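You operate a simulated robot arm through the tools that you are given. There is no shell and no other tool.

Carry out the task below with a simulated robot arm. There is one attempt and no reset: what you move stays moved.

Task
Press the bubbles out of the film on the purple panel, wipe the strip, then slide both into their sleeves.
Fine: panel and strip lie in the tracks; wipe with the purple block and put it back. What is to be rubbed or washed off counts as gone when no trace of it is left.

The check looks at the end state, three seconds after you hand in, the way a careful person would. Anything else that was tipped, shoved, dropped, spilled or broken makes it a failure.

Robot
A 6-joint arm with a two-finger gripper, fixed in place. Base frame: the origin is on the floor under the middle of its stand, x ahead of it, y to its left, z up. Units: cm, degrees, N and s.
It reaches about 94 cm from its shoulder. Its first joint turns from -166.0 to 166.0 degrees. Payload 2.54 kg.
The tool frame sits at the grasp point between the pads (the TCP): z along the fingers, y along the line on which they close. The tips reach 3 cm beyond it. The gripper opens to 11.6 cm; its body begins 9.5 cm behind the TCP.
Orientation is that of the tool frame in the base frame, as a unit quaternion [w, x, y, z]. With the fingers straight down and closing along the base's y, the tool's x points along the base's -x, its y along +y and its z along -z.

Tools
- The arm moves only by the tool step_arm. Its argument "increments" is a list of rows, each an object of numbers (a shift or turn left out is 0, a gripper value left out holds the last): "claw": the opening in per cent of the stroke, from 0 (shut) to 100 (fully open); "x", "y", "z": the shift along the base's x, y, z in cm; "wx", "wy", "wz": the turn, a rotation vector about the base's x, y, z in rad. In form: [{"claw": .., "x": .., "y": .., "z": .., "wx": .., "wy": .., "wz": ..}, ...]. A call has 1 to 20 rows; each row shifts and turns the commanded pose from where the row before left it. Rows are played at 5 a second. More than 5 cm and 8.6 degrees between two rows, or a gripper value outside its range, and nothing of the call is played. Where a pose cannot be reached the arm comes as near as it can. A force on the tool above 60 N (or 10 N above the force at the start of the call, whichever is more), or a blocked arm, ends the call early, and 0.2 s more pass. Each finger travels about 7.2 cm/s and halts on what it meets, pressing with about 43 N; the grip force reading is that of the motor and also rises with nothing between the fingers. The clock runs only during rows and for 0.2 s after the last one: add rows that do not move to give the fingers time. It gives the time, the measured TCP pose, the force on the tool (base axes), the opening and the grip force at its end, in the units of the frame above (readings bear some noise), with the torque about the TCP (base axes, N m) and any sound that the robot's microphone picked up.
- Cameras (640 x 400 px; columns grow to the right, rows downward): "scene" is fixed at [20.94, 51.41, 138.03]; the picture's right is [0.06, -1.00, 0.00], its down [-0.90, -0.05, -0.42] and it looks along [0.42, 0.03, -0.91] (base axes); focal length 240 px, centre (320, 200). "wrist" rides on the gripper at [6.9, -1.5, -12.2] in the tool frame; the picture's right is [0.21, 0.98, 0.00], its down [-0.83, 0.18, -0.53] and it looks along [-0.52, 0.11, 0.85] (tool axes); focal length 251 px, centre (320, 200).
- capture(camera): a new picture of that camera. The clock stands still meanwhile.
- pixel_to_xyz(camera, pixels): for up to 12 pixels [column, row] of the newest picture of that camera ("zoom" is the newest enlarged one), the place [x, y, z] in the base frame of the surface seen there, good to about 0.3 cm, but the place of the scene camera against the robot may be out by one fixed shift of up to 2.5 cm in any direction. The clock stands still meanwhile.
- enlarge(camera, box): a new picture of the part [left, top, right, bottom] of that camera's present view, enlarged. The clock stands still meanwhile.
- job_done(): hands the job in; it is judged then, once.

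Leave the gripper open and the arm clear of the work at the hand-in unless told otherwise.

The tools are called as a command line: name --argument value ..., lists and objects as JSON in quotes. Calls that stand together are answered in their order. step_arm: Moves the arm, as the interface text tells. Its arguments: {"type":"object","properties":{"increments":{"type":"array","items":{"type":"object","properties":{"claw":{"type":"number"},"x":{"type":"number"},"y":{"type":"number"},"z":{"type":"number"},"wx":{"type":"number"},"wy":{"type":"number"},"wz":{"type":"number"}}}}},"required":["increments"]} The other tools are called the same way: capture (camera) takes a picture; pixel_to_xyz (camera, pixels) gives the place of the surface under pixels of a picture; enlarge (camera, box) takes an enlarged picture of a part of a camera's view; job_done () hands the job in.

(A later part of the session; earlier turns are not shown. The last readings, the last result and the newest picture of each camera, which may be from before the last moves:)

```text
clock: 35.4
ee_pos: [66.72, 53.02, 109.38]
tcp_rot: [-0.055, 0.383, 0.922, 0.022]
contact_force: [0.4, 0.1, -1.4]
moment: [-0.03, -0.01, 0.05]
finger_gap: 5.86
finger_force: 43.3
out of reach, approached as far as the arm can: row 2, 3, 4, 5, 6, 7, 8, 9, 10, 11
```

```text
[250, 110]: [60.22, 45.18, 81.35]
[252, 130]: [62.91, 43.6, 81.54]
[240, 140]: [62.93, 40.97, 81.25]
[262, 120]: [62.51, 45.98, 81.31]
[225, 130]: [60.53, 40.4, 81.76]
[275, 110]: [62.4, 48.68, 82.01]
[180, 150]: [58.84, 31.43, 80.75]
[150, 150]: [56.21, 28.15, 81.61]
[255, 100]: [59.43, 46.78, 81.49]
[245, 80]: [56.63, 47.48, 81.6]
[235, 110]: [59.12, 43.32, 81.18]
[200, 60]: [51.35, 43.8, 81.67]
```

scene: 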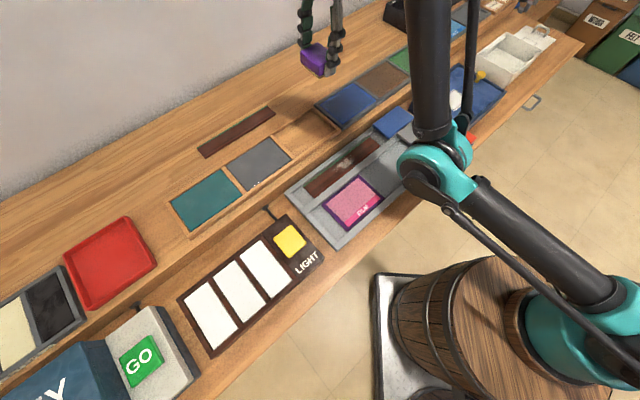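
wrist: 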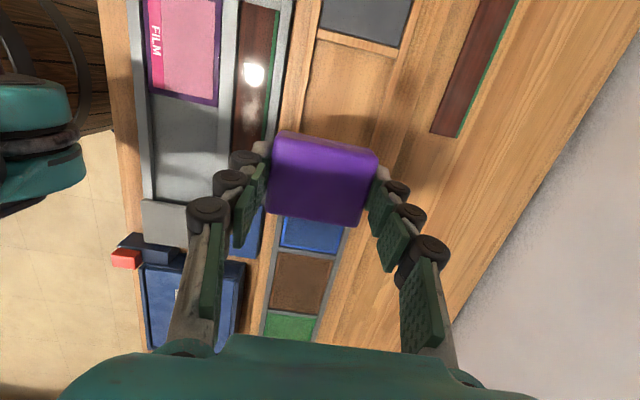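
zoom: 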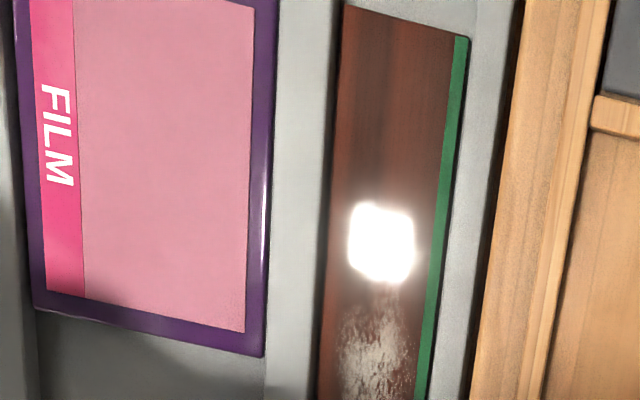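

Strip top ≈81.55, rails ≈82.0 with ~5 cm between them; the block is 5.5 × 4 cm, so it must be turned 90° (4 cm side across) to fit down between the rails. I rotate about the vertical by +90° while moving over to z≈102.

step_arm --increments '[{"y": -2, "z": -1.5}, {"x": -1, "y": -2, "z": -1.5}, {"wz": 0.1428, "z": -1}, {"wz": 0.1428, "z": -1}, {"wz": 0.1428, "z": -1}, {"wz": 0.1428, "z": -1}, {"wz": 0.1428}, {"wz": 0.1428}, {"wz": 0.1428}, {"wz": 0.1428}, {"wz": 0.1428}, {"wz": 0.1428}, {"wz": 0.1428}, {}]'

capture --camera "wrist"

capture --camera "scene"

```text
clock: 38.4
ee_pos: [68.76, 52.88, 107.84]
tcp_rot: [-0.055, -0.382, 0.922, -0.023]
contact_force: [-0.1, 0.2, -0.4]
moment: [-0.02, -0.04, -0.01]
finger_gap: 5.88
finger_force: 43.2
out of reach, approached as far as the arm can: row 1, 2, 3, 4, 5, 6
```

```text
taken
```

wrist: 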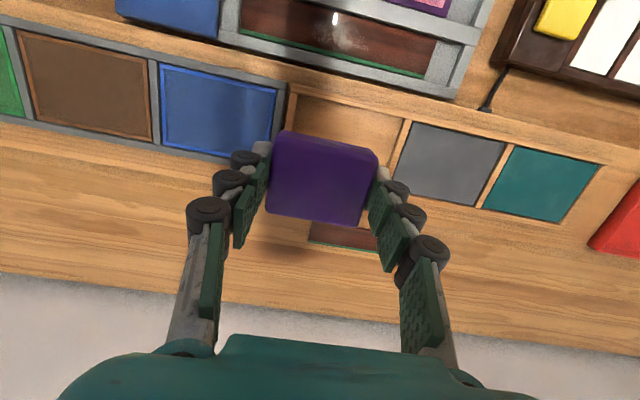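

```text
taken
```

scene: 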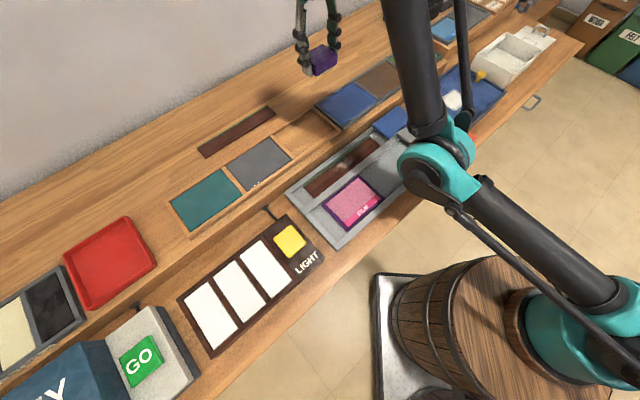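

The arm reported trouble while translating in the other yaw; now with this yaw it sits at (68.8, 52.9, 107.8). I'll test small inward moves.

step_arm --increments '[{"x": -1.5, "y": -1.5}, {"x": -1.5, "y": -1.5}, {}]'

```text
clock: 39.0
ee_pos: [66.28, 50.31, 109.08]
tcp_rot: [-0.051, -0.382, 0.923, -0.02]
contact_force: [12.1, 13.0, -9.3]
moment: [-1.35, 1.31, 0.14]
finger_gap: 5.85
finger_force: 42.8
out of reach, approached as far as the arm can: row 2
stopped in row 3: the force on the tool passed its limit at 115 N (the readings are from after the stop); the commanded pose is now the measured one
```

A force of 115 N stopped the move – something touched. I look before doing anything else.

capture --camera "scene"

capture --camera "wrist"

enlarge --camera "scene" --box '[260, 0, 500, 150]'

```text
taken
```

scene: 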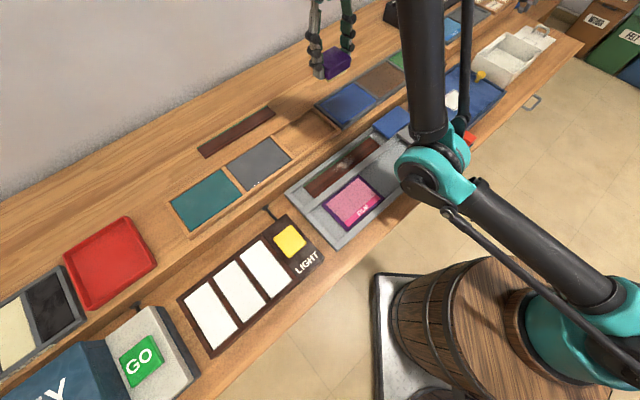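

```text
taken
```

wrist: 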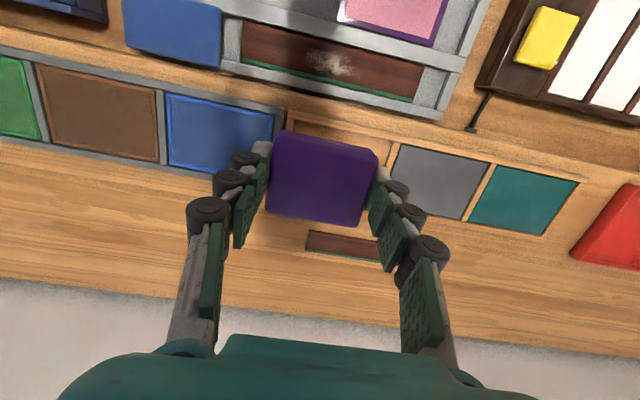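

```text
2.67 times, centred on (380, 75) of scene
```

zoom: 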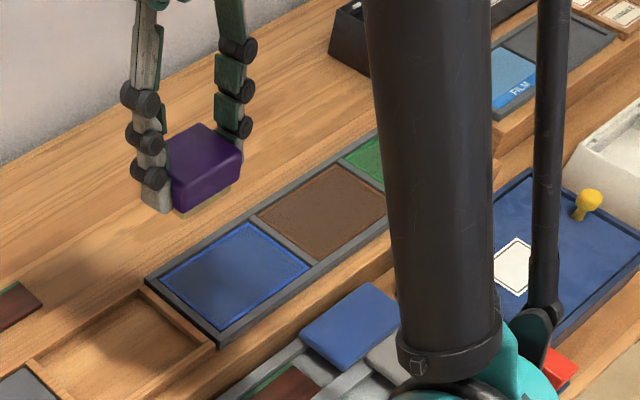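

No object was hit: the arm's elbow flipped to "elbow-down" when it was stretched out to the block, so the hand was pushed against its own forearm. I must move outward again to full stretch and come back elbow-up. First I move outward away from the contact.

step_arm --increments '[{"x": 1.6, "y": 1.2}, {"x": 1.6, "y": 1.2}, {}]'

capture --camera "scene"

capture --camera "wrist"

```text
clock: 39.8
ee_pos: [69.42, 52.76, 109.02]
tcp_rot: [-0.051, -0.382, 0.922, -0.022]
contact_force: [-0.4, 0.3, -0.5]
moment: [-0.04, 0.01, 0.01]
finger_gap: 5.85
finger_force: 43.2
```

```text
taken
```

scene: 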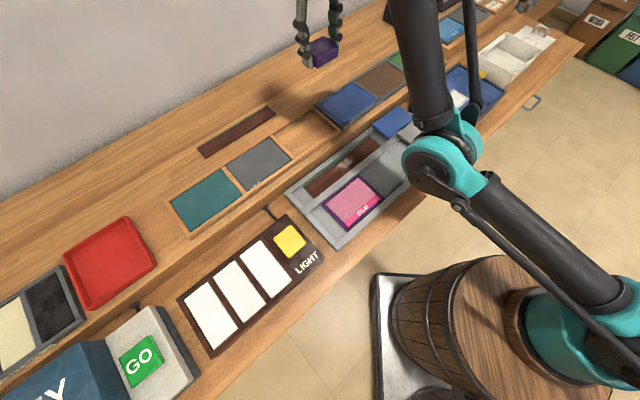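

```text
taken
```

wrist: 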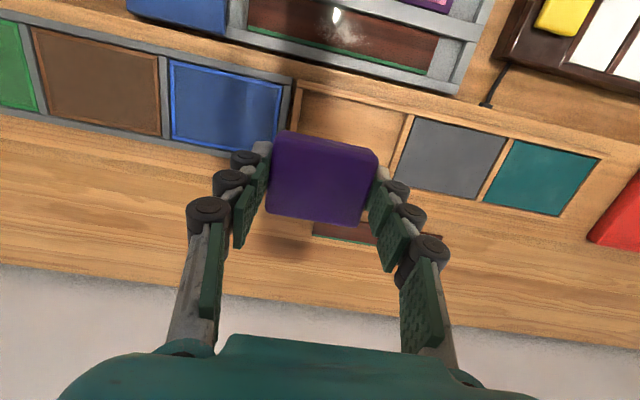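

Contact is gone. Before stretching further, I check where the wall begins behind the shelf.

pixel_to_xyz --camera "wrist" --pixels '[[100, 290], [320, 290], [500, 340], [100, 330], [560, 340], [280, 250]]'

```text
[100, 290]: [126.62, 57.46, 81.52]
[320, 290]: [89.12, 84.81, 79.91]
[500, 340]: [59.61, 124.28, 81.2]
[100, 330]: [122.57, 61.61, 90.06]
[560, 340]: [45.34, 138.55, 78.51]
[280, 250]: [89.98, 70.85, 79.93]
```

Wall is at n≈123+, plenty of room. I stretch outward to the limit and come back a little, then look at the elbow.

step_arm --increments '[{"x": 1.2, "y": 0.9}, {"x": 1.2, "y": 0.9}, {"x": 1.2, "y": 0.9}, {"x": 1.2, "y": 0.9}, {}]'

capture --camera "scene"

```text
clock: 41.0
ee_pos: [74.15, 56.27, 109.24]
tcp_rot: [-0.051, -0.382, 0.923, -0.022]
contact_force: [-0.4, 0.2, -0.4]
moment: [-0.02, 0.05, -0.04]
finger_gap: 5.85
finger_force: 42.5
```

```text
taken
```

scene: 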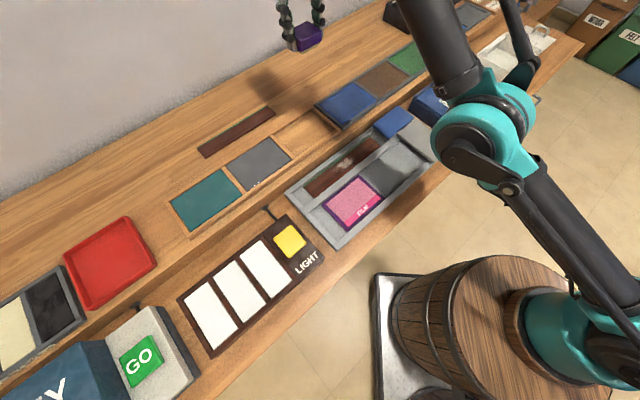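

Still reachable and the elbow is rising. Continue outward carefully.

step_arm --increments '[{"x": 1.2, "y": 0.9}, {"x": 1.2, "y": 0.9}, {"x": 1.2, "y": 0.9}, {}]'

capture --camera "scene"

```text
clock: 42.0
ee_pos: [75.14, 56.97, 108.78]
tcp_rot: [-0.051, -0.382, 0.922, -0.021]
contact_force: [0.5, -0.1, 0.1]
moment: [-0.01, 0.02, 0.01]
finger_gap: 5.84
finger_force: 43.0
out of reach, approached as far as the arm can: row 1, 2, 3
```

```text
taken
```

scene: 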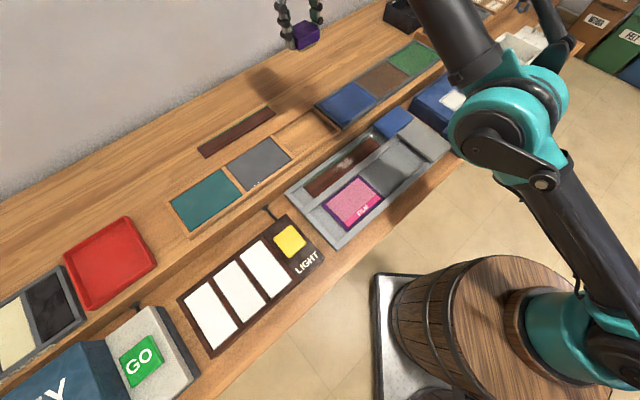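

At the limit (r≈94.3) the arm is straight. I now come inward a little and watch which way the elbow goes.

step_arm --increments '[{"x": 2, "y": 1.5}, {"x": 2, "y": 1.5}, {"x": -1, "y": -0.75}, {"x": -1, "y": -0.75}, {"x": -1, "y": -0.75}, {}]'

capture --camera "scene"

```text
clock: 43.4
ee_pos: [73.09, 54.66, 107.17]
tcp_rot: [-0.051, -0.381, 0.923, -0.021]
contact_force: [-0.3, -0.3, -0.7]
moment: [-0.02, -0.01, -0.01]
finger_gap: 5.86
finger_force: 42.7
out of reach, approached as far as the arm can: row 1, 2
```

```text
taken
```

scene: 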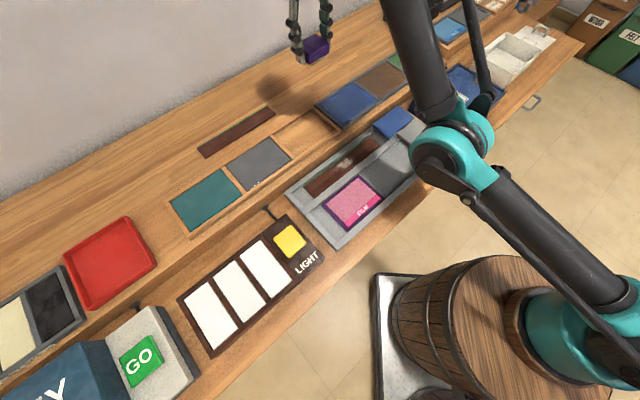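

It returned elbow-down. Moving *downward* while fully stretched should bend the forearm down (elbow-up). I stretch out and then go down several cm along the limit.

step_arm --increments '[{"x": 1.2, "y": 0.9}, {"x": 1.2, "y": 0.9}, {"x": 1.2, "y": 0.9}, {"x": 0.8, "y": 0.6, "z": -2}, {"x": 0.8, "y": 0.6, "z": -2.5}, {"x": 0.4, "y": 0.3, "z": -2.5}, {"z": -2}, {}]'

capture --camera "scene"

```text
clock: 45.2
ee_pos: [78.23, 58.58, 98.06]
tcp_rot: [-0.051, -0.381, 0.923, -0.021]
contact_force: [0.4, -0.2, 0.2]
moment: [-0.02, 0.02, -0.02]
finger_gap: 5.85
finger_force: 43.4
out of reach, approached as far as the arm can: row 3
```

```text
taken
```

scene: 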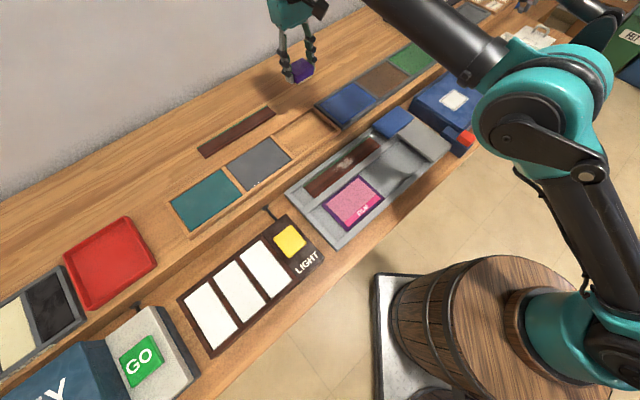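

The elbow is now up. I move inward horizontally (no upward motion near the limit).

step_arm --increments '[{"x": -1.6, "y": -1.2}, {"x": -1.6, "y": -1.2}, {"x": -1.6, "y": -1.2}, {}]'

capture --camera "scene"

```text
clock: 46.2
ee_pos: [73.25, 54.99, 98.24]
tcp_rot: [-0.052, -0.382, 0.922, -0.02]
contact_force: [0.4, 0.7, -1.4]
moment: [-0.02, 0.01, 0.02]
finger_gap: 5.86
finger_force: 43.3
```

```text
taken
```

scene: 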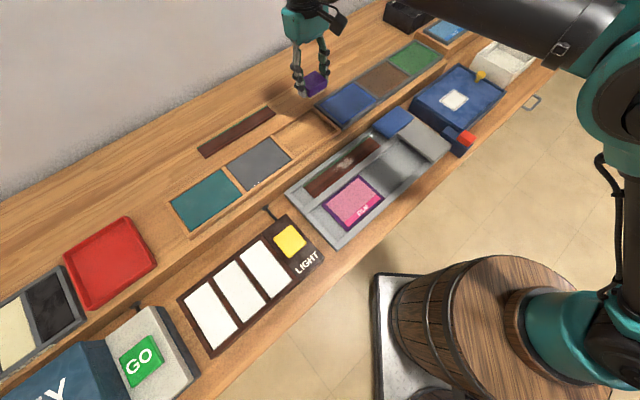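

Elbow-up is restored. I trim the small orientation change and move over toward the strip (n≈80) at z≈100 to look.

step_arm --increments '[{"x": -2.5, "y": -2.5, "wx": -0.0053, "wy": 0.0053}, {"x": -2.5, "y": -2.5, "z": 0.7}, {"x": -2.5, "y": -2.5, "z": 0.7}, {}]'

capture --camera "wrist"

enlarge --camera "wrist" --box '[160, 0, 480, 200]'

```text
clock: 47.2
ee_pos: [65.85, 47.42, 99.68]
tcp_rot: [-0.056, -0.382, 0.922, -0.022]
contact_force: [0.2, 0.4, -0.9]
moment: [0.03, -0.03, 0.03]
finger_gap: 5.85
finger_force: 43.1
```

```text
taken
```

wrist: 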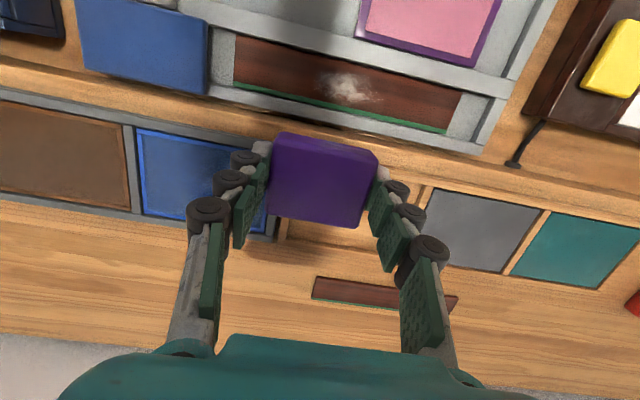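

```text
2.00 times, centred on (320, 100) of wrist
```

zoom: 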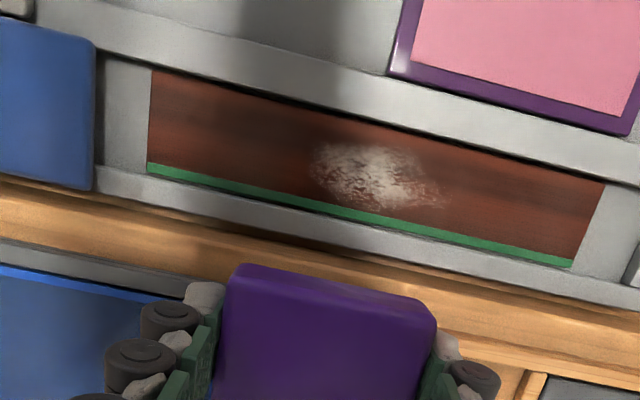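

I measure the smudge, strip ends and rails from this zoom.

pixel_to_xyz --camera "zoom" --pixels '[[152, 72], [150, 168], [602, 187], [572, 262], [310, 155], [345, 140], [400, 150], [445, 200], [330, 195], [390, 215], [370, 105], [350, 225]]'

pixel_to_xyz --camera "wrist" --pixels '[[270, 38], [265, 44], [340, 62], [300, 108], [345, 120], [400, 132], [400, 78], [445, 85], [223, 60], [212, 70], [100, 20], [206, 30]]'

```text
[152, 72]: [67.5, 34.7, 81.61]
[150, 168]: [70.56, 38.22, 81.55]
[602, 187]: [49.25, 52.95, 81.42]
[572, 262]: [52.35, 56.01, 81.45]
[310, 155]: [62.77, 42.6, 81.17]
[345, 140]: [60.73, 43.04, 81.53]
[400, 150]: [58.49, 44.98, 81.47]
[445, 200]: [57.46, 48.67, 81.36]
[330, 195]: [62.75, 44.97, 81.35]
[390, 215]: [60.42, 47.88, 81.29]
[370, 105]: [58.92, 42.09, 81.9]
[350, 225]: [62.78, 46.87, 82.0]
```

```text
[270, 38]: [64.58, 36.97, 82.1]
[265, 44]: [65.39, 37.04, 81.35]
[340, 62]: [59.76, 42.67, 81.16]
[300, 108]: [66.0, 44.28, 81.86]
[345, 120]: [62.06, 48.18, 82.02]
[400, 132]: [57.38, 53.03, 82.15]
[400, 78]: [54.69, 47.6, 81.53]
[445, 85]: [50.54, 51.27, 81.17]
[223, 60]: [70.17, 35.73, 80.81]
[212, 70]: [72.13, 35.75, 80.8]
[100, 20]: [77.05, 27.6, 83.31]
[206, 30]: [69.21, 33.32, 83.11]
```

pixel_to_xyz --camera "wrist" --pixels '[[282, 140], [372, 158], [358, 222], [272, 208], [320, 180], [300, 145], [340, 215]]'

enlarge --camera "wrist" --box '[240, 110, 400, 240]'

```text
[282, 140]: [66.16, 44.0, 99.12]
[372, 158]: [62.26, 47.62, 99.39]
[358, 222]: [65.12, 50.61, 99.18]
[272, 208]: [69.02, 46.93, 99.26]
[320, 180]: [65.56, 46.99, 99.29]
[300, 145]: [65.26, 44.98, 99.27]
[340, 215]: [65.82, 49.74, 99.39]
```

```text
3.08 times, centred on (320, 175) of wrist
```

zoom: 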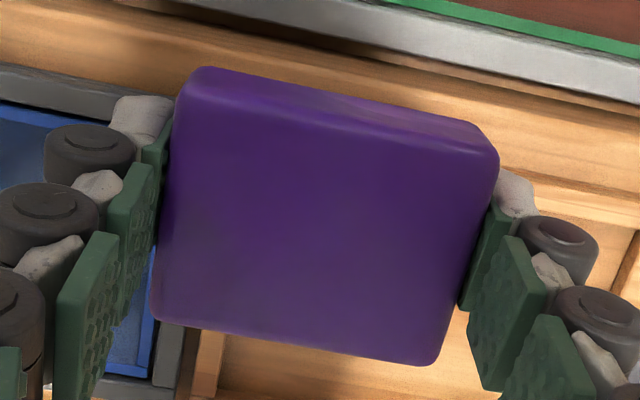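

Block is well centred (4.05 cm across, 5.3 along; bottom ≈3.65 below TCP). Smudge spans d≈6–14.6, n≈73–76.3; the track inside is n≈72.1–77.1. I move over the smudge with block centred in the track and lower to z≈88.

step_arm --increments '[{"x": -3, "y": -0.8, "z": -2}, {"x": -2.86, "y": -0.77, "z": -3}, {"z": -3}, {"z": -3}, {"z": -0.7}, {}]'

capture --camera "wrist"

enlarge --camera "scene" --box '[270, 90, 480, 260]'

```text
clock: 48.6
ee_pos: [60.12, 45.76, 87.88]
tcp_rot: [-0.054, -0.383, 0.922, -0.023]
contact_force: [-0.1, -0.2, -1.3]
moment: [0.02, 0.0, -0.03]
finger_gap: 5.86
finger_force: 43.6
```

```text
taken
```

wrist: 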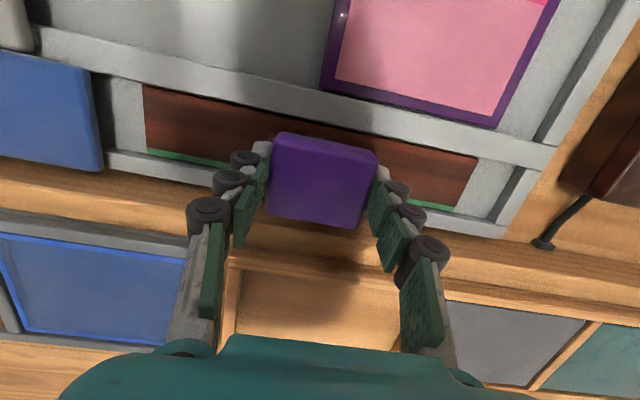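

```text
2.35 times, centred on (375, 175) of scene
```

zoom: 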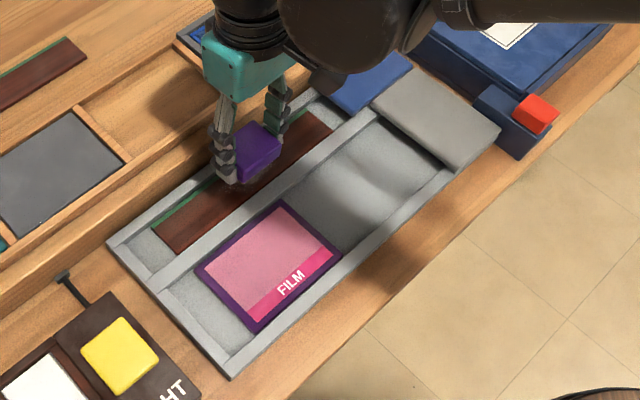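

Aligned with the track. I lower gently to contact, expected at TCP z≈85.2.

step_arm --increments '[{"z": -1}, {"z": -0.8}, {"z": -0.4}, {"z": -0.2}, {}]'

```text
clock: 49.8
ee_pos: [59.99, 45.77, 85.49]
tcp_rot: [-0.054, -0.383, 0.922, -0.022]
contact_force: [0.1, 0.5, 0.5]
moment: [0.02, 0.01, -0.02]
finger_gap: 5.85
finger_force: 43.0
```

step_arm --increments '[{"z": -0.1}, {"z": -0.1}, {"z": -0.1}, {}]'

enlarge --camera "wrist" --box '[140, 60, 500, 280]'

```text
clock: 50.8
ee_pos: [60.0, 45.75, 85.17]
tcp_rot: [-0.055, -0.382, 0.922, -0.022]
contact_force: [0.6, 0.4, -1.4]
moment: [0.01, 0.0, -0.03]
finger_gap: 5.84
finger_force: 43.0
```

```text
1.78 times, centred on (320, 170) of wrist
```

zoom: 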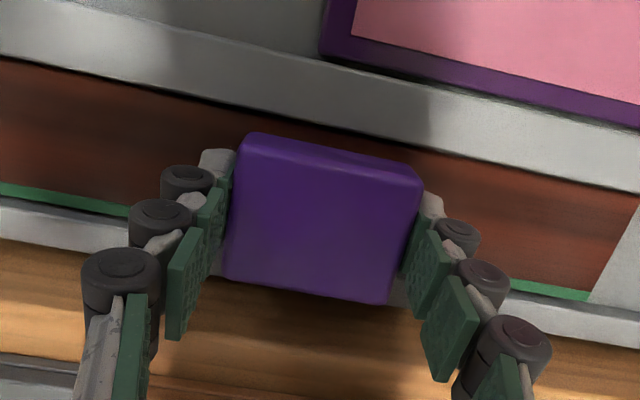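

Block is below the rail tops without contact, so it fits between them. Continue lowering.

step_arm --increments '[{"z": -0.1}, {"z": -0.1}, {}]'

```text
clock: 51.6
ee_pos: [60.17, 45.79, 85.04]
tcp_rot: [-0.055, -0.382, 0.922, -0.022]
contact_force: [-0.1, -0.8, -0.8]
moment: [0.0, 0.04, 0.03]
finger_gap: 5.86
finger_force: 42.8
```

step_arm --increments '[{"z": -0.1}, {"z": -0.1}, {}]'

```text
clock: 52.4
ee_pos: [59.99, 45.77, 84.93]
tcp_rot: [-0.055, -0.382, 0.922, -0.021]
contact_force: [3.7, 6.0, 35.1]
moment: [0.18, -0.16, -0.02]
finger_gap: 5.9
finger_force: 43.1
```

Contact, 35 N. I ease off slightly and then rub along the track toward +d in small steps.

step_arm --increments '[{"z": 0.08}, {"x": 0.35, "y": -0.35}, {"x": 0.35, "y": -0.35}, {"x": 0.35, "y": -0.35}]'

enlarge --camera "wrist" --box '[0, 0, 640, 400]'

```text
clock: 53.4
ee_pos: [61.17, 44.88, 85.0]
tcp_rot: [-0.054, -0.382, 0.922, -0.023]
contact_force: [-7.8, 5.2, 25.5]
moment: [0.2, 0.26, -0.02]
finger_gap: 5.89
finger_force: 43.2
```

```text
1.00 times, centred on (320, 200) of wrist (not enlarged: the box is as wide or as high as the picture)
```

zoom: 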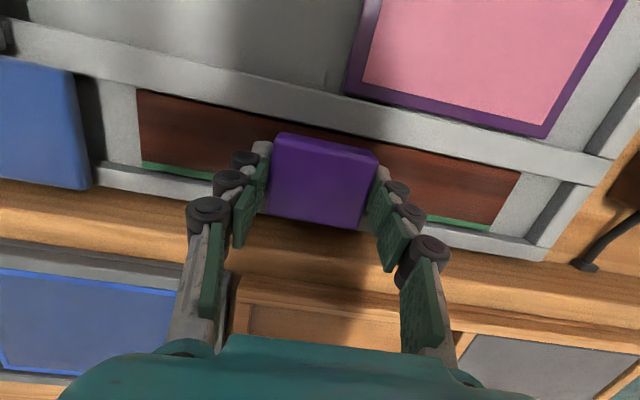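

capture --camera "wrist"

pixel_to_xyz --camera "wrist" --pixels '[[139, 93], [142, 158], [518, 175], [490, 222], [86, 100], [595, 172]]'

```text
taken
```

wrist: 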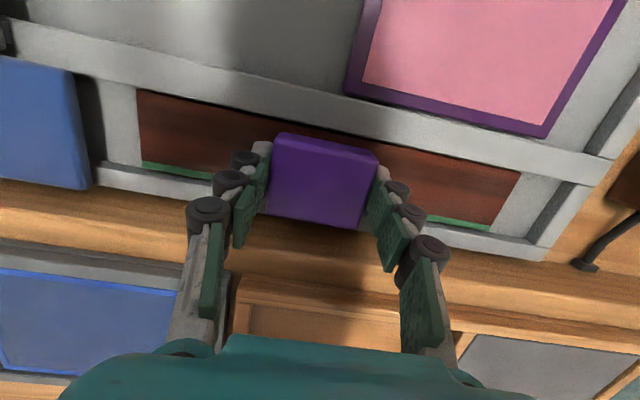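

```text
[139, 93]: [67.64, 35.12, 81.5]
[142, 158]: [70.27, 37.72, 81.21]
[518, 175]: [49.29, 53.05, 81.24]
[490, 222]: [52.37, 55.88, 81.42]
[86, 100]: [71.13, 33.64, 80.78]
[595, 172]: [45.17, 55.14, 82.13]
```

The strip stays put while the block slides on it. I continue strokes: +d about 3.5 cm, then back −d about 10 cm.

step_arm --increments '[{"x": 0.5, "y": -0.5}, {"x": 0.5, "y": -0.5}, {"x": 0.5, "y": -0.5}, {"x": 0.5, "y": -0.5}, {"x": 0.5, "y": -0.5}, {}]'

capture --camera "wrist"

```text
clock: 54.8
ee_pos: [63.56, 42.28, 84.88]
tcp_rot: [-0.054, -0.382, 0.922, -0.023]
contact_force: [-4.0, 2.0, 13.2]
moment: [0.06, 0.09, -0.01]
finger_gap: 5.88
finger_force: 43.1
```

```text
taken
```

wrist: 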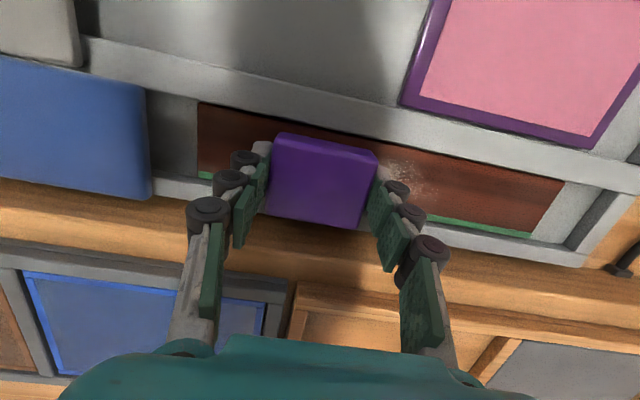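

Some smudge remains at (405,170). Now stroke back toward −d.

step_arm --increments '[{"x": -0.5, "y": 0.5}, {"x": -0.5, "y": 0.5}, {"x": -0.5, "y": 0.5}, {"x": -0.5, "y": 0.5}, {"x": -0.5, "y": 0.5}, {"x": -0.5, "y": 0.5}, {"x": -0.5, "y": 0.5}, {"x": -0.5, "y": 0.5}, {"x": -0.5, "y": 0.5}, {"x": -0.5, "y": 0.5}, {"x": -0.5, "y": 0.5}, {"x": -0.5, "y": 0.5}, {"x": -0.5, "y": 0.5}, {"x": -0.5, "y": 0.5}, {}]'

capture --camera "wrist"

```text
clock: 58.0
ee_pos: [56.64, 49.2, 84.96]
tcp_rot: [-0.055, -0.382, 0.922, -0.023]
contact_force: [3.7, -4.5, 15.6]
moment: [-0.16, -0.11, -0.02]
finger_gap: 5.87
finger_force: 43.3
```

```text
taken
```

wrist: 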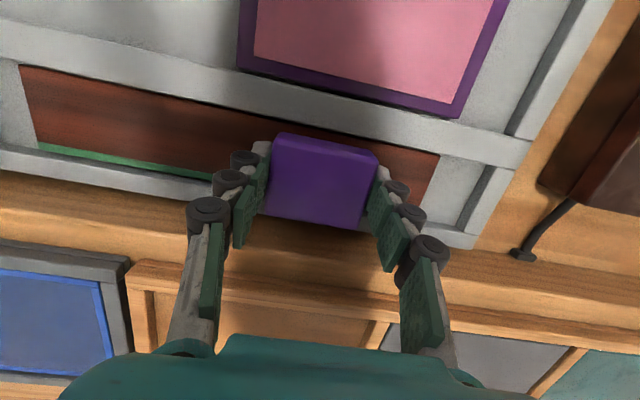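

enlarge --camera "wrist" --box '[10, 50, 290, 225]'

```text
2.29 times, centred on (150, 138) of wrist
```

zoom: 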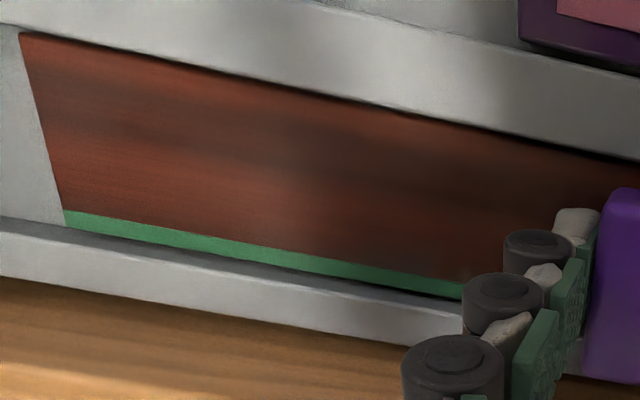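

Looks nearly clean. I do another full pass forward with a slight shift toward the far side and back with a slight shift toward the near side.

step_arm --increments '[{"x": 0.12, "y": 0.12}, {"x": 0.5, "y": -0.5}, {"x": 0.5, "y": -0.5}, {"x": 0.5, "y": -0.5}, {"x": 0.5, "y": -0.5}, {"x": 0.5, "y": -0.5}, {"x": 0.5, "y": -0.5}, {"x": 0.5, "y": -0.5}, {"x": 0.5, "y": -0.5}, {"x": 0.5, "y": -0.5}, {"x": 0.5, "y": -0.5}, {"x": 0.5, "y": -0.5}, {"x": 0.5, "y": -0.5}, {"x": 0.5, "y": -0.5}, {"x": 0.5, "y": -0.5}, {"x": 0.5, "y": -0.5}, {}]'

enlarge --camera "wrist" --box '[340, 110, 600, 270]'

```text
clock: 61.6
ee_pos: [64.24, 41.92, 84.91]
tcp_rot: [-0.055, -0.382, 0.922, -0.023]
contact_force: [1.0, -0.4, 0.3]
moment: [0.0, 0.01, 0.0]
finger_gap: 5.86
finger_force: 42.7
```

```text
2.46 times, centred on (470, 190) of wrist
```

zoom: 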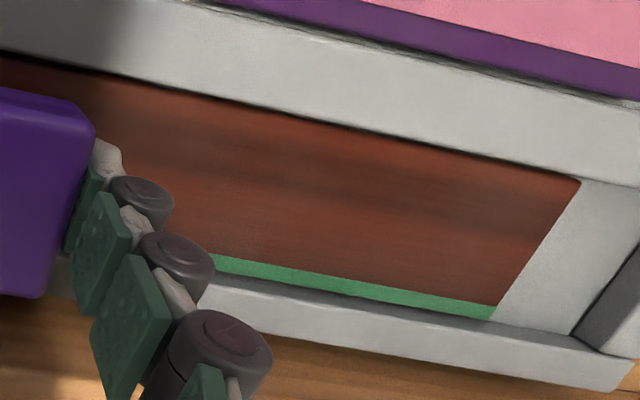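

The strip looks clean here; the contact had eased off. I press 0.08 cm more and stroke back, slightly toward the near side.

step_arm --increments '[{"x": -0.2, "y": -0.2, "z": -0.08}, {"x": -0.5, "y": 0.5}, {"x": -0.5, "y": 0.5}, {"x": -0.5, "y": 0.5}, {"x": -0.5, "y": 0.5}, {"x": -0.5, "y": 0.5}, {"x": -0.5, "y": 0.5}, {"x": -0.5, "y": 0.5}, {"x": -0.5, "y": 0.5}, {"x": -0.5, "y": 0.5}, {"x": -0.5, "y": 0.5}, {"x": -0.5, "y": 0.5}, {"x": -0.5, "y": 0.5}, {"x": -0.5, "y": 0.5}, {}]'

enlarge --camera "wrist" --box '[10, 50, 290, 225]'

```text
clock: 64.8
ee_pos: [57.47, 48.12, 84.79]
tcp_rot: [-0.055, -0.382, 0.922, -0.022]
contact_force: [6.3, -7.9, 36.2]
moment: [-0.36, -0.2, -0.01]
finger_gap: 5.87
finger_force: 43.5
```

```text
2.29 times, centred on (150, 138) of wrist
```

zoom: 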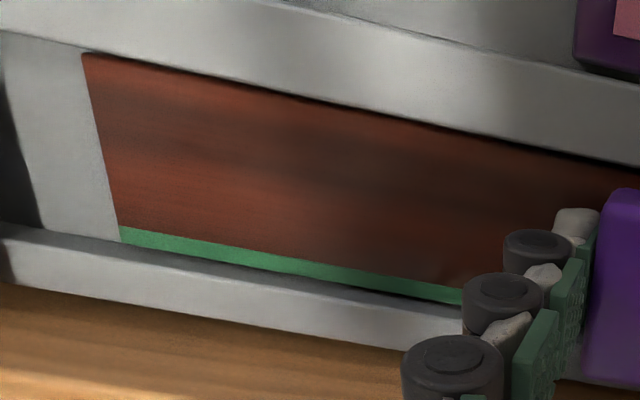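

The strip looks clean. I lift straight up and move outward a bit to inspect the whole strip from above.

step_arm --increments '[{"z": 0.5}, {"z": 2}, {"z": 4}, {"z": 4}, {"x": 2.5, "y": 1.5, "z": 3}, {"x": 2.5, "y": 1.5, "z": 1}, {}]'

capture --camera "wrist"

enlarge --camera "wrist" --box '[180, 0, 500, 200]'

enlarge --camera "scene" --box '[270, 90, 480, 260]'

```text
clock: 66.4
ee_pos: [62.52, 51.07, 99.3]
tcp_rot: [-0.055, -0.382, 0.922, -0.022]
contact_force: [0.9, 0.0, -0.6]
moment: [0.0, 0.0, 0.01]
finger_gap: 5.89
finger_force: 43.1
```

```text
taken
```

wrist: 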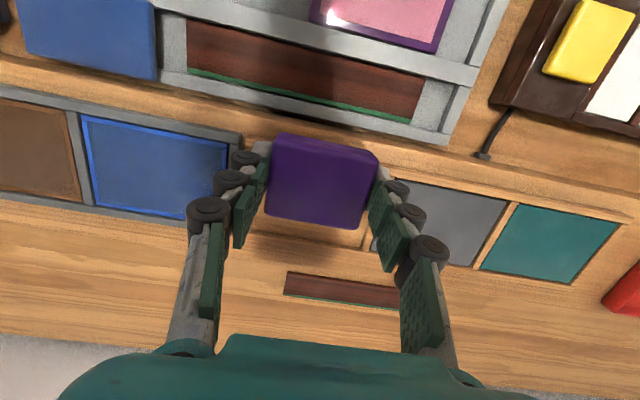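

```text
2.00 times, centred on (340, 100) of wrist
```

zoom: 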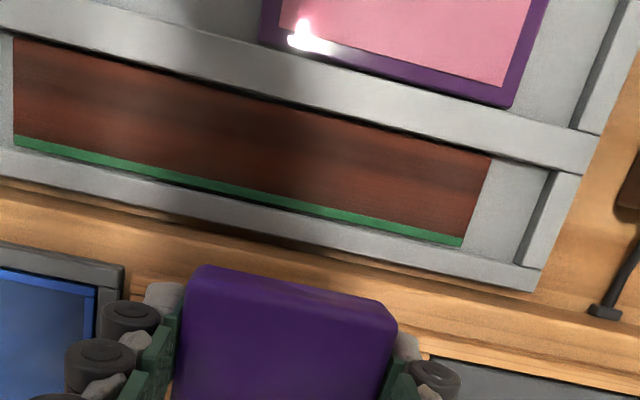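

```text
2.35 times, centred on (375, 175) of scene
```

zoom: 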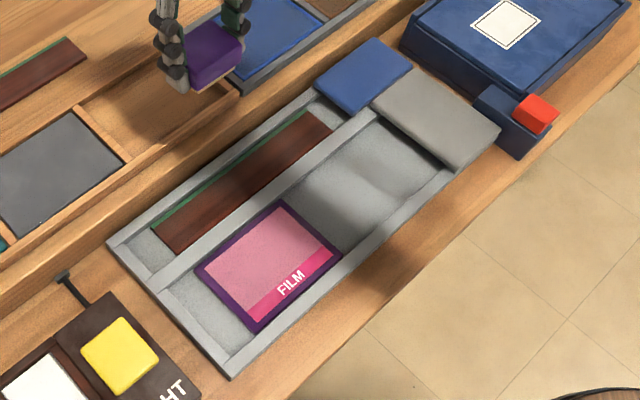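

The strip is clean. Now return the block. I travel inside the reach limit to about (40, 66, 101), then turn back −90°.

step_arm --increments '[{"x": -3.75, "y": 2.5, "z": 0.3}, {"x": -3.75, "y": 2.5, "z": 0.3}, {"x": -3.75, "y": 2.5, "z": 0.3}, {"x": -3.75, "y": 2.5, "z": 0.3}, {"x": -3.75, "y": 2.5, "z": 0.3}, {"x": -3.75, "y": 2.5, "z": 0.3}, {}]'

capture --camera "scene"

```text
clock: 68.0
ee_pos: [40.01, 66.04, 100.9]
tcp_rot: [-0.055, -0.382, 0.922, -0.023]
contact_force: [0.7, 0.6, 0.2]
moment: [-0.02, -0.03, 0.04]
finger_gap: 5.87
finger_force: 42.8
```

```text
taken
```

scene: 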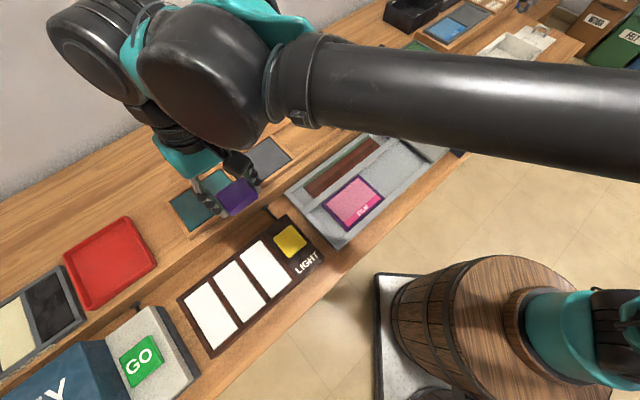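

Good, elbow still up. Now rotate −90° about the vertical here.

step_arm --increments '[{"wz": -0.1428}, {"wz": -0.1428}, {"wz": -0.1428}, {"wz": -0.1428}, {"wz": -0.1428}, {"wz": -0.1428}, {"wz": -0.1428}, {"wz": -0.1428}, {"wz": -0.1428}, {"wz": -0.1428}, {"wz": -0.1428}, {}]'

capture --camera "wrist"

capture --camera "scene"

```text
clock: 70.6
ee_pos: [40.01, 66.18, 101.16]
tcp_rot: [-0.055, 0.382, 0.922, 0.023]
contact_force: [-0.8, -0.2, -1.0]
moment: [-0.01, 0.01, 0.01]
finger_gap: 5.87
finger_force: 43.0
```

```text
taken
```

wrist: 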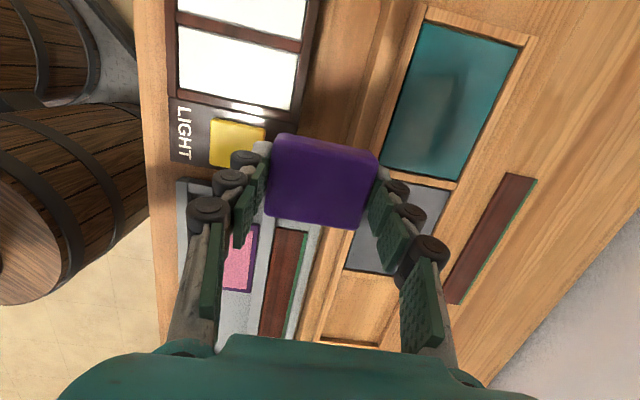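

```text
taken
```

scene: 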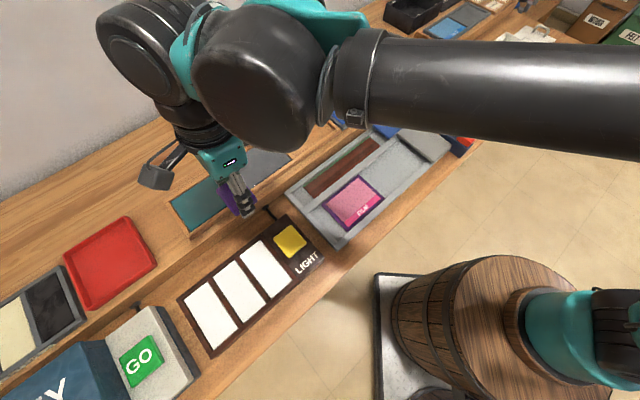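

Orientation is restored. I move toward the block's place, descending gradually to about (36.5, 84, 94).

step_arm --increments '[{"x": -0.7, "y": 3.2, "z": -1.3}, {"x": -0.7, "y": 3.2, "z": -1.3}, {"x": -0.7, "y": 3.2, "z": -1.3}, {"x": -0.7, "y": 3.2, "z": -1.3}, {"x": -0.7, "y": 3.2, "z": -1.3}, {"y": 1.5, "z": -0.7}, {}]'

capture --camera "scene"

capture --camera "wrist"

```text
clock: 72.2
ee_pos: [36.53, 83.66, 94.11]
tcp_rot: [-0.055, 0.382, 0.922, 0.022]
contact_force: [0.1, -0.5, -1.4]
moment: [-0.01, -0.03, 0.02]
finger_gap: 5.85
finger_force: 43.0
```

```text
taken
```

scene: 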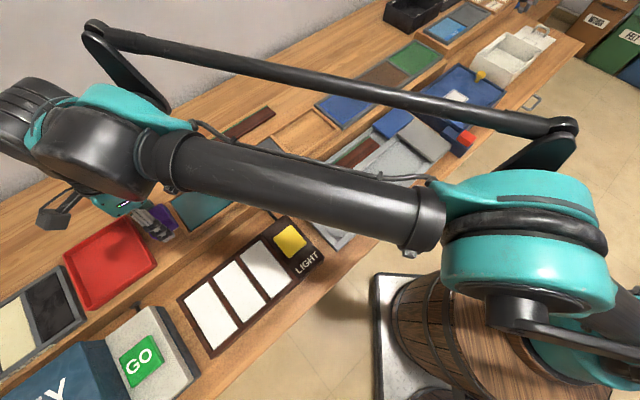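

```text
taken
```

wrist: 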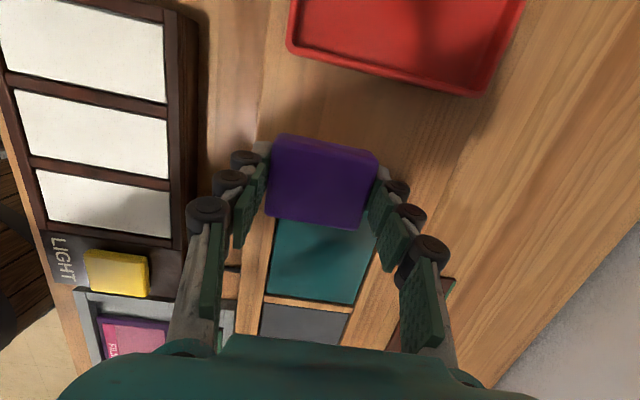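

Elbow stays up. Continue outward and down to directly over the original spot.

step_arm --increments '[{"y": 1.0, "z": -0.7}, {"y": 1.0, "z": -0.7}, {"y": 0.9, "z": -0.7}, {"y": 0.9, "z": -0.7}, {}]'

capture --camera "wrist"

```text
clock: 73.4
ee_pos: [36.65, 87.46, 91.07]
tcp_rot: [-0.055, 0.382, 0.922, 0.022]
contact_force: [0.3, -0.8, -0.8]
moment: [0.03, 0.0, 0.02]
finger_gap: 5.86
finger_force: 43.6
```

```text
taken
```

wrist: 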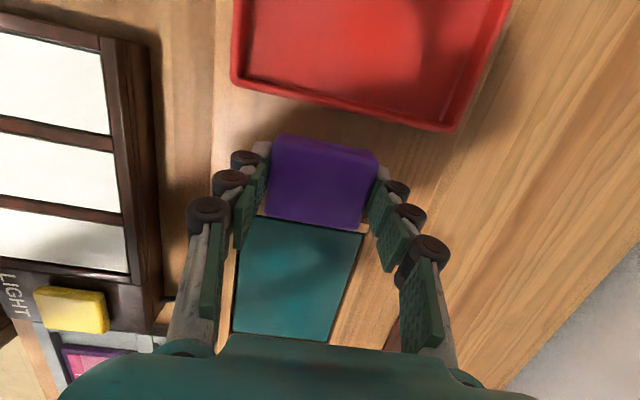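

Over the original place. Lower to touch the shelf.

step_arm --increments '[{"z": -0.8}, {"z": -0.8}, {"z": -0.4}, {"z": -0.2}, {"z": -0.1}, {}]'

```text
clock: 74.8
ee_pos: [36.57, 87.45, 88.75]
tcp_rot: [-0.054, 0.382, 0.922, 0.022]
contact_force: [0.3, 0.6, -1.6]
moment: [0.02, -0.02, 0.0]
finger_gap: 5.87
finger_force: 42.9
```

step_arm --increments '[{"z": -0.1}, {"z": -0.1}, {}]'

```text
clock: 75.6
ee_pos: [36.46, 87.47, 88.65]
tcp_rot: [-0.054, 0.383, 0.922, 0.023]
contact_force: [0.1, 0.7, -1.3]
moment: [0.0, 0.02, -0.02]
finger_gap: 5.86
finger_force: 43.0
```

step_arm --increments '[{"z": -0.1}, {"z": -0.1}, {}]'

```text
clock: 76.4
ee_pos: [36.61, 87.47, 88.53]
tcp_rot: [-0.054, 0.382, 0.922, 0.023]
contact_force: [1.4, 2.2, 9.5]
moment: [0.12, 0.08, -0.04]
finger_gap: 5.89
finger_force: 42.5
```

The block touches the shelf (9.5 N). I open the gripper.

step_arm --increments '[{"claw": 55}, {"claw": 65}, {"claw": 80}, {"claw": 100}, {}, {}]'

capture --camera "wrist"

capture --camera "scene"

```text
clock: 77.8
ee_pos: [36.62, 87.33, 88.43]
tcp_rot: [-0.056, 0.382, 0.922, 0.022]
contact_force: [-0.3, -0.7, -0.7]
moment: [0.03, -0.01, 0.02]
finger_gap: 11.59
finger_force: 0.0
```

```text
taken
```

wrist: 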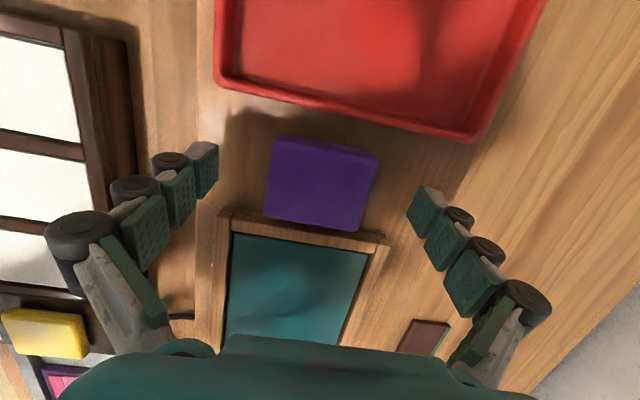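

```text
taken
```

scene: 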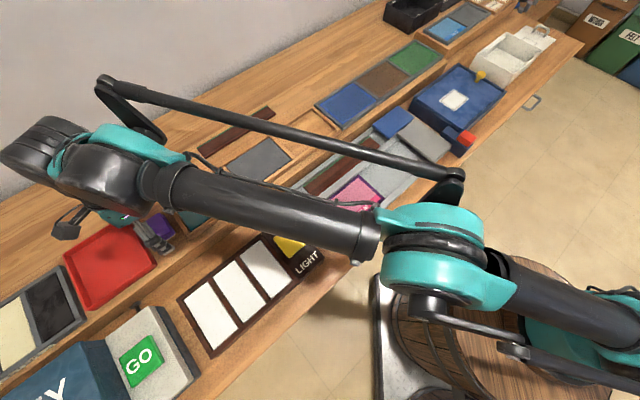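

The block is back on its spot. I retreat without flipping the elbow: small move inward (clearance 3 cm to the far finger), then lift with inward component.

step_arm --increments '[{"x": -0.8, "y": -0.8}, {"x": -0.1, "y": -0.35, "z": 1.2}, {"x": -0.1, "y": -0.35, "z": 1.2}, {"x": -0.1, "y": -0.35, "z": 1.2}, {"x": -0.1, "y": -0.35, "z": 1.2}, {}]'

capture --camera "wrist"

capture --camera "scene"

```text
clock: 79.2
ee_pos: [35.31, 85.36, 93.25]
tcp_rot: [-0.054, 0.382, 0.922, 0.023]
contact_force: [-0.3, 0.6, 0.1]
moment: [0.03, 0.01, -0.01]
finger_gap: 11.64
finger_force: 0.1
```

```text
taken
```

wrist: 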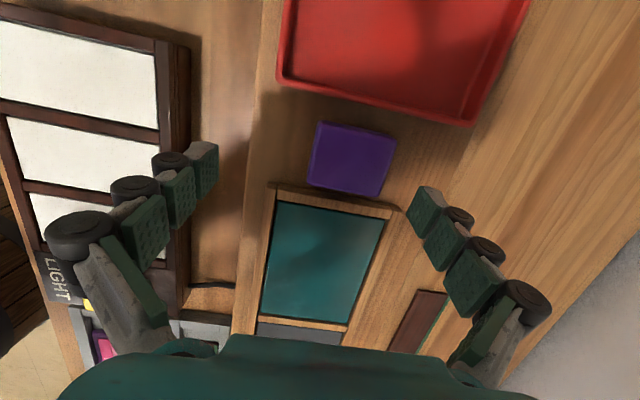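

```text
taken
```

scene: 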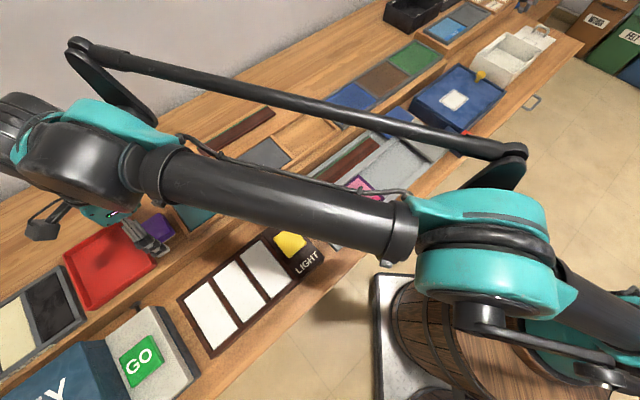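

The elbow stays up. I check the block's position against the original (36.36, 87.49).

pixel_to_xyz --camera "wrist" --pixels '[[320, 126], [394, 141], [380, 192], [311, 182], [352, 160]]'

enlarge --camera "wrist" --box '[260, 90, 450, 220]'

```text
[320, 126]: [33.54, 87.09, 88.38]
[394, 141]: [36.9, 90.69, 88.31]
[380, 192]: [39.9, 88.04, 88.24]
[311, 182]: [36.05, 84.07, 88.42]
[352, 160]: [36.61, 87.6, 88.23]
```

```text
3.08 times, centred on (355, 155) of wrist
```

zoom: 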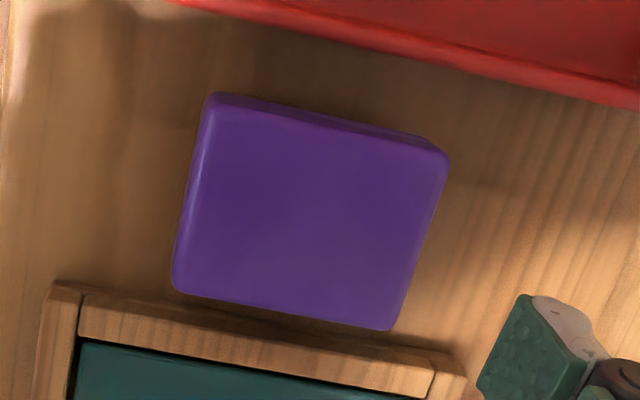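

The block is back within measurement noise (36.6, 87.5). Now I move inward, take out the tilt, close the gripper and turn back toward the tray.

step_arm --increments '[{"x": 0, "y": -3, "z": 1, "claw": 100}, {"x": 0.5, "y": -4, "z": 1.5}, {"x": 1, "y": -4, "z": 2}, {"x": 1, "y": -4, "z": 2}, {"x": 1.2, "y": -4, "z": 1, "wx": -0.085, "wy": -0.085, "claw": 0}, {}]'

capture --camera "scene"

```text
clock: 80.6
ee_pos: [39.27, 66.22, 100.81]
tcp_rot: [0.001, 0.384, 0.924, 0.0]
contact_force: [-0.9, 0.3, -0.6]
moment: [0.01, -0.01, 0.01]
finger_gap: 3.51
finger_force: 2.4
```

```text
taken
```

scene: 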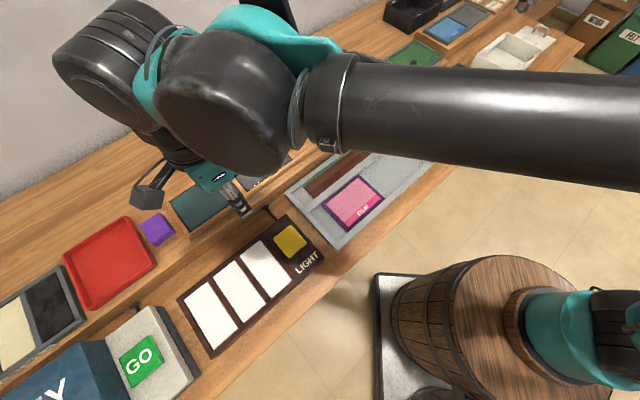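

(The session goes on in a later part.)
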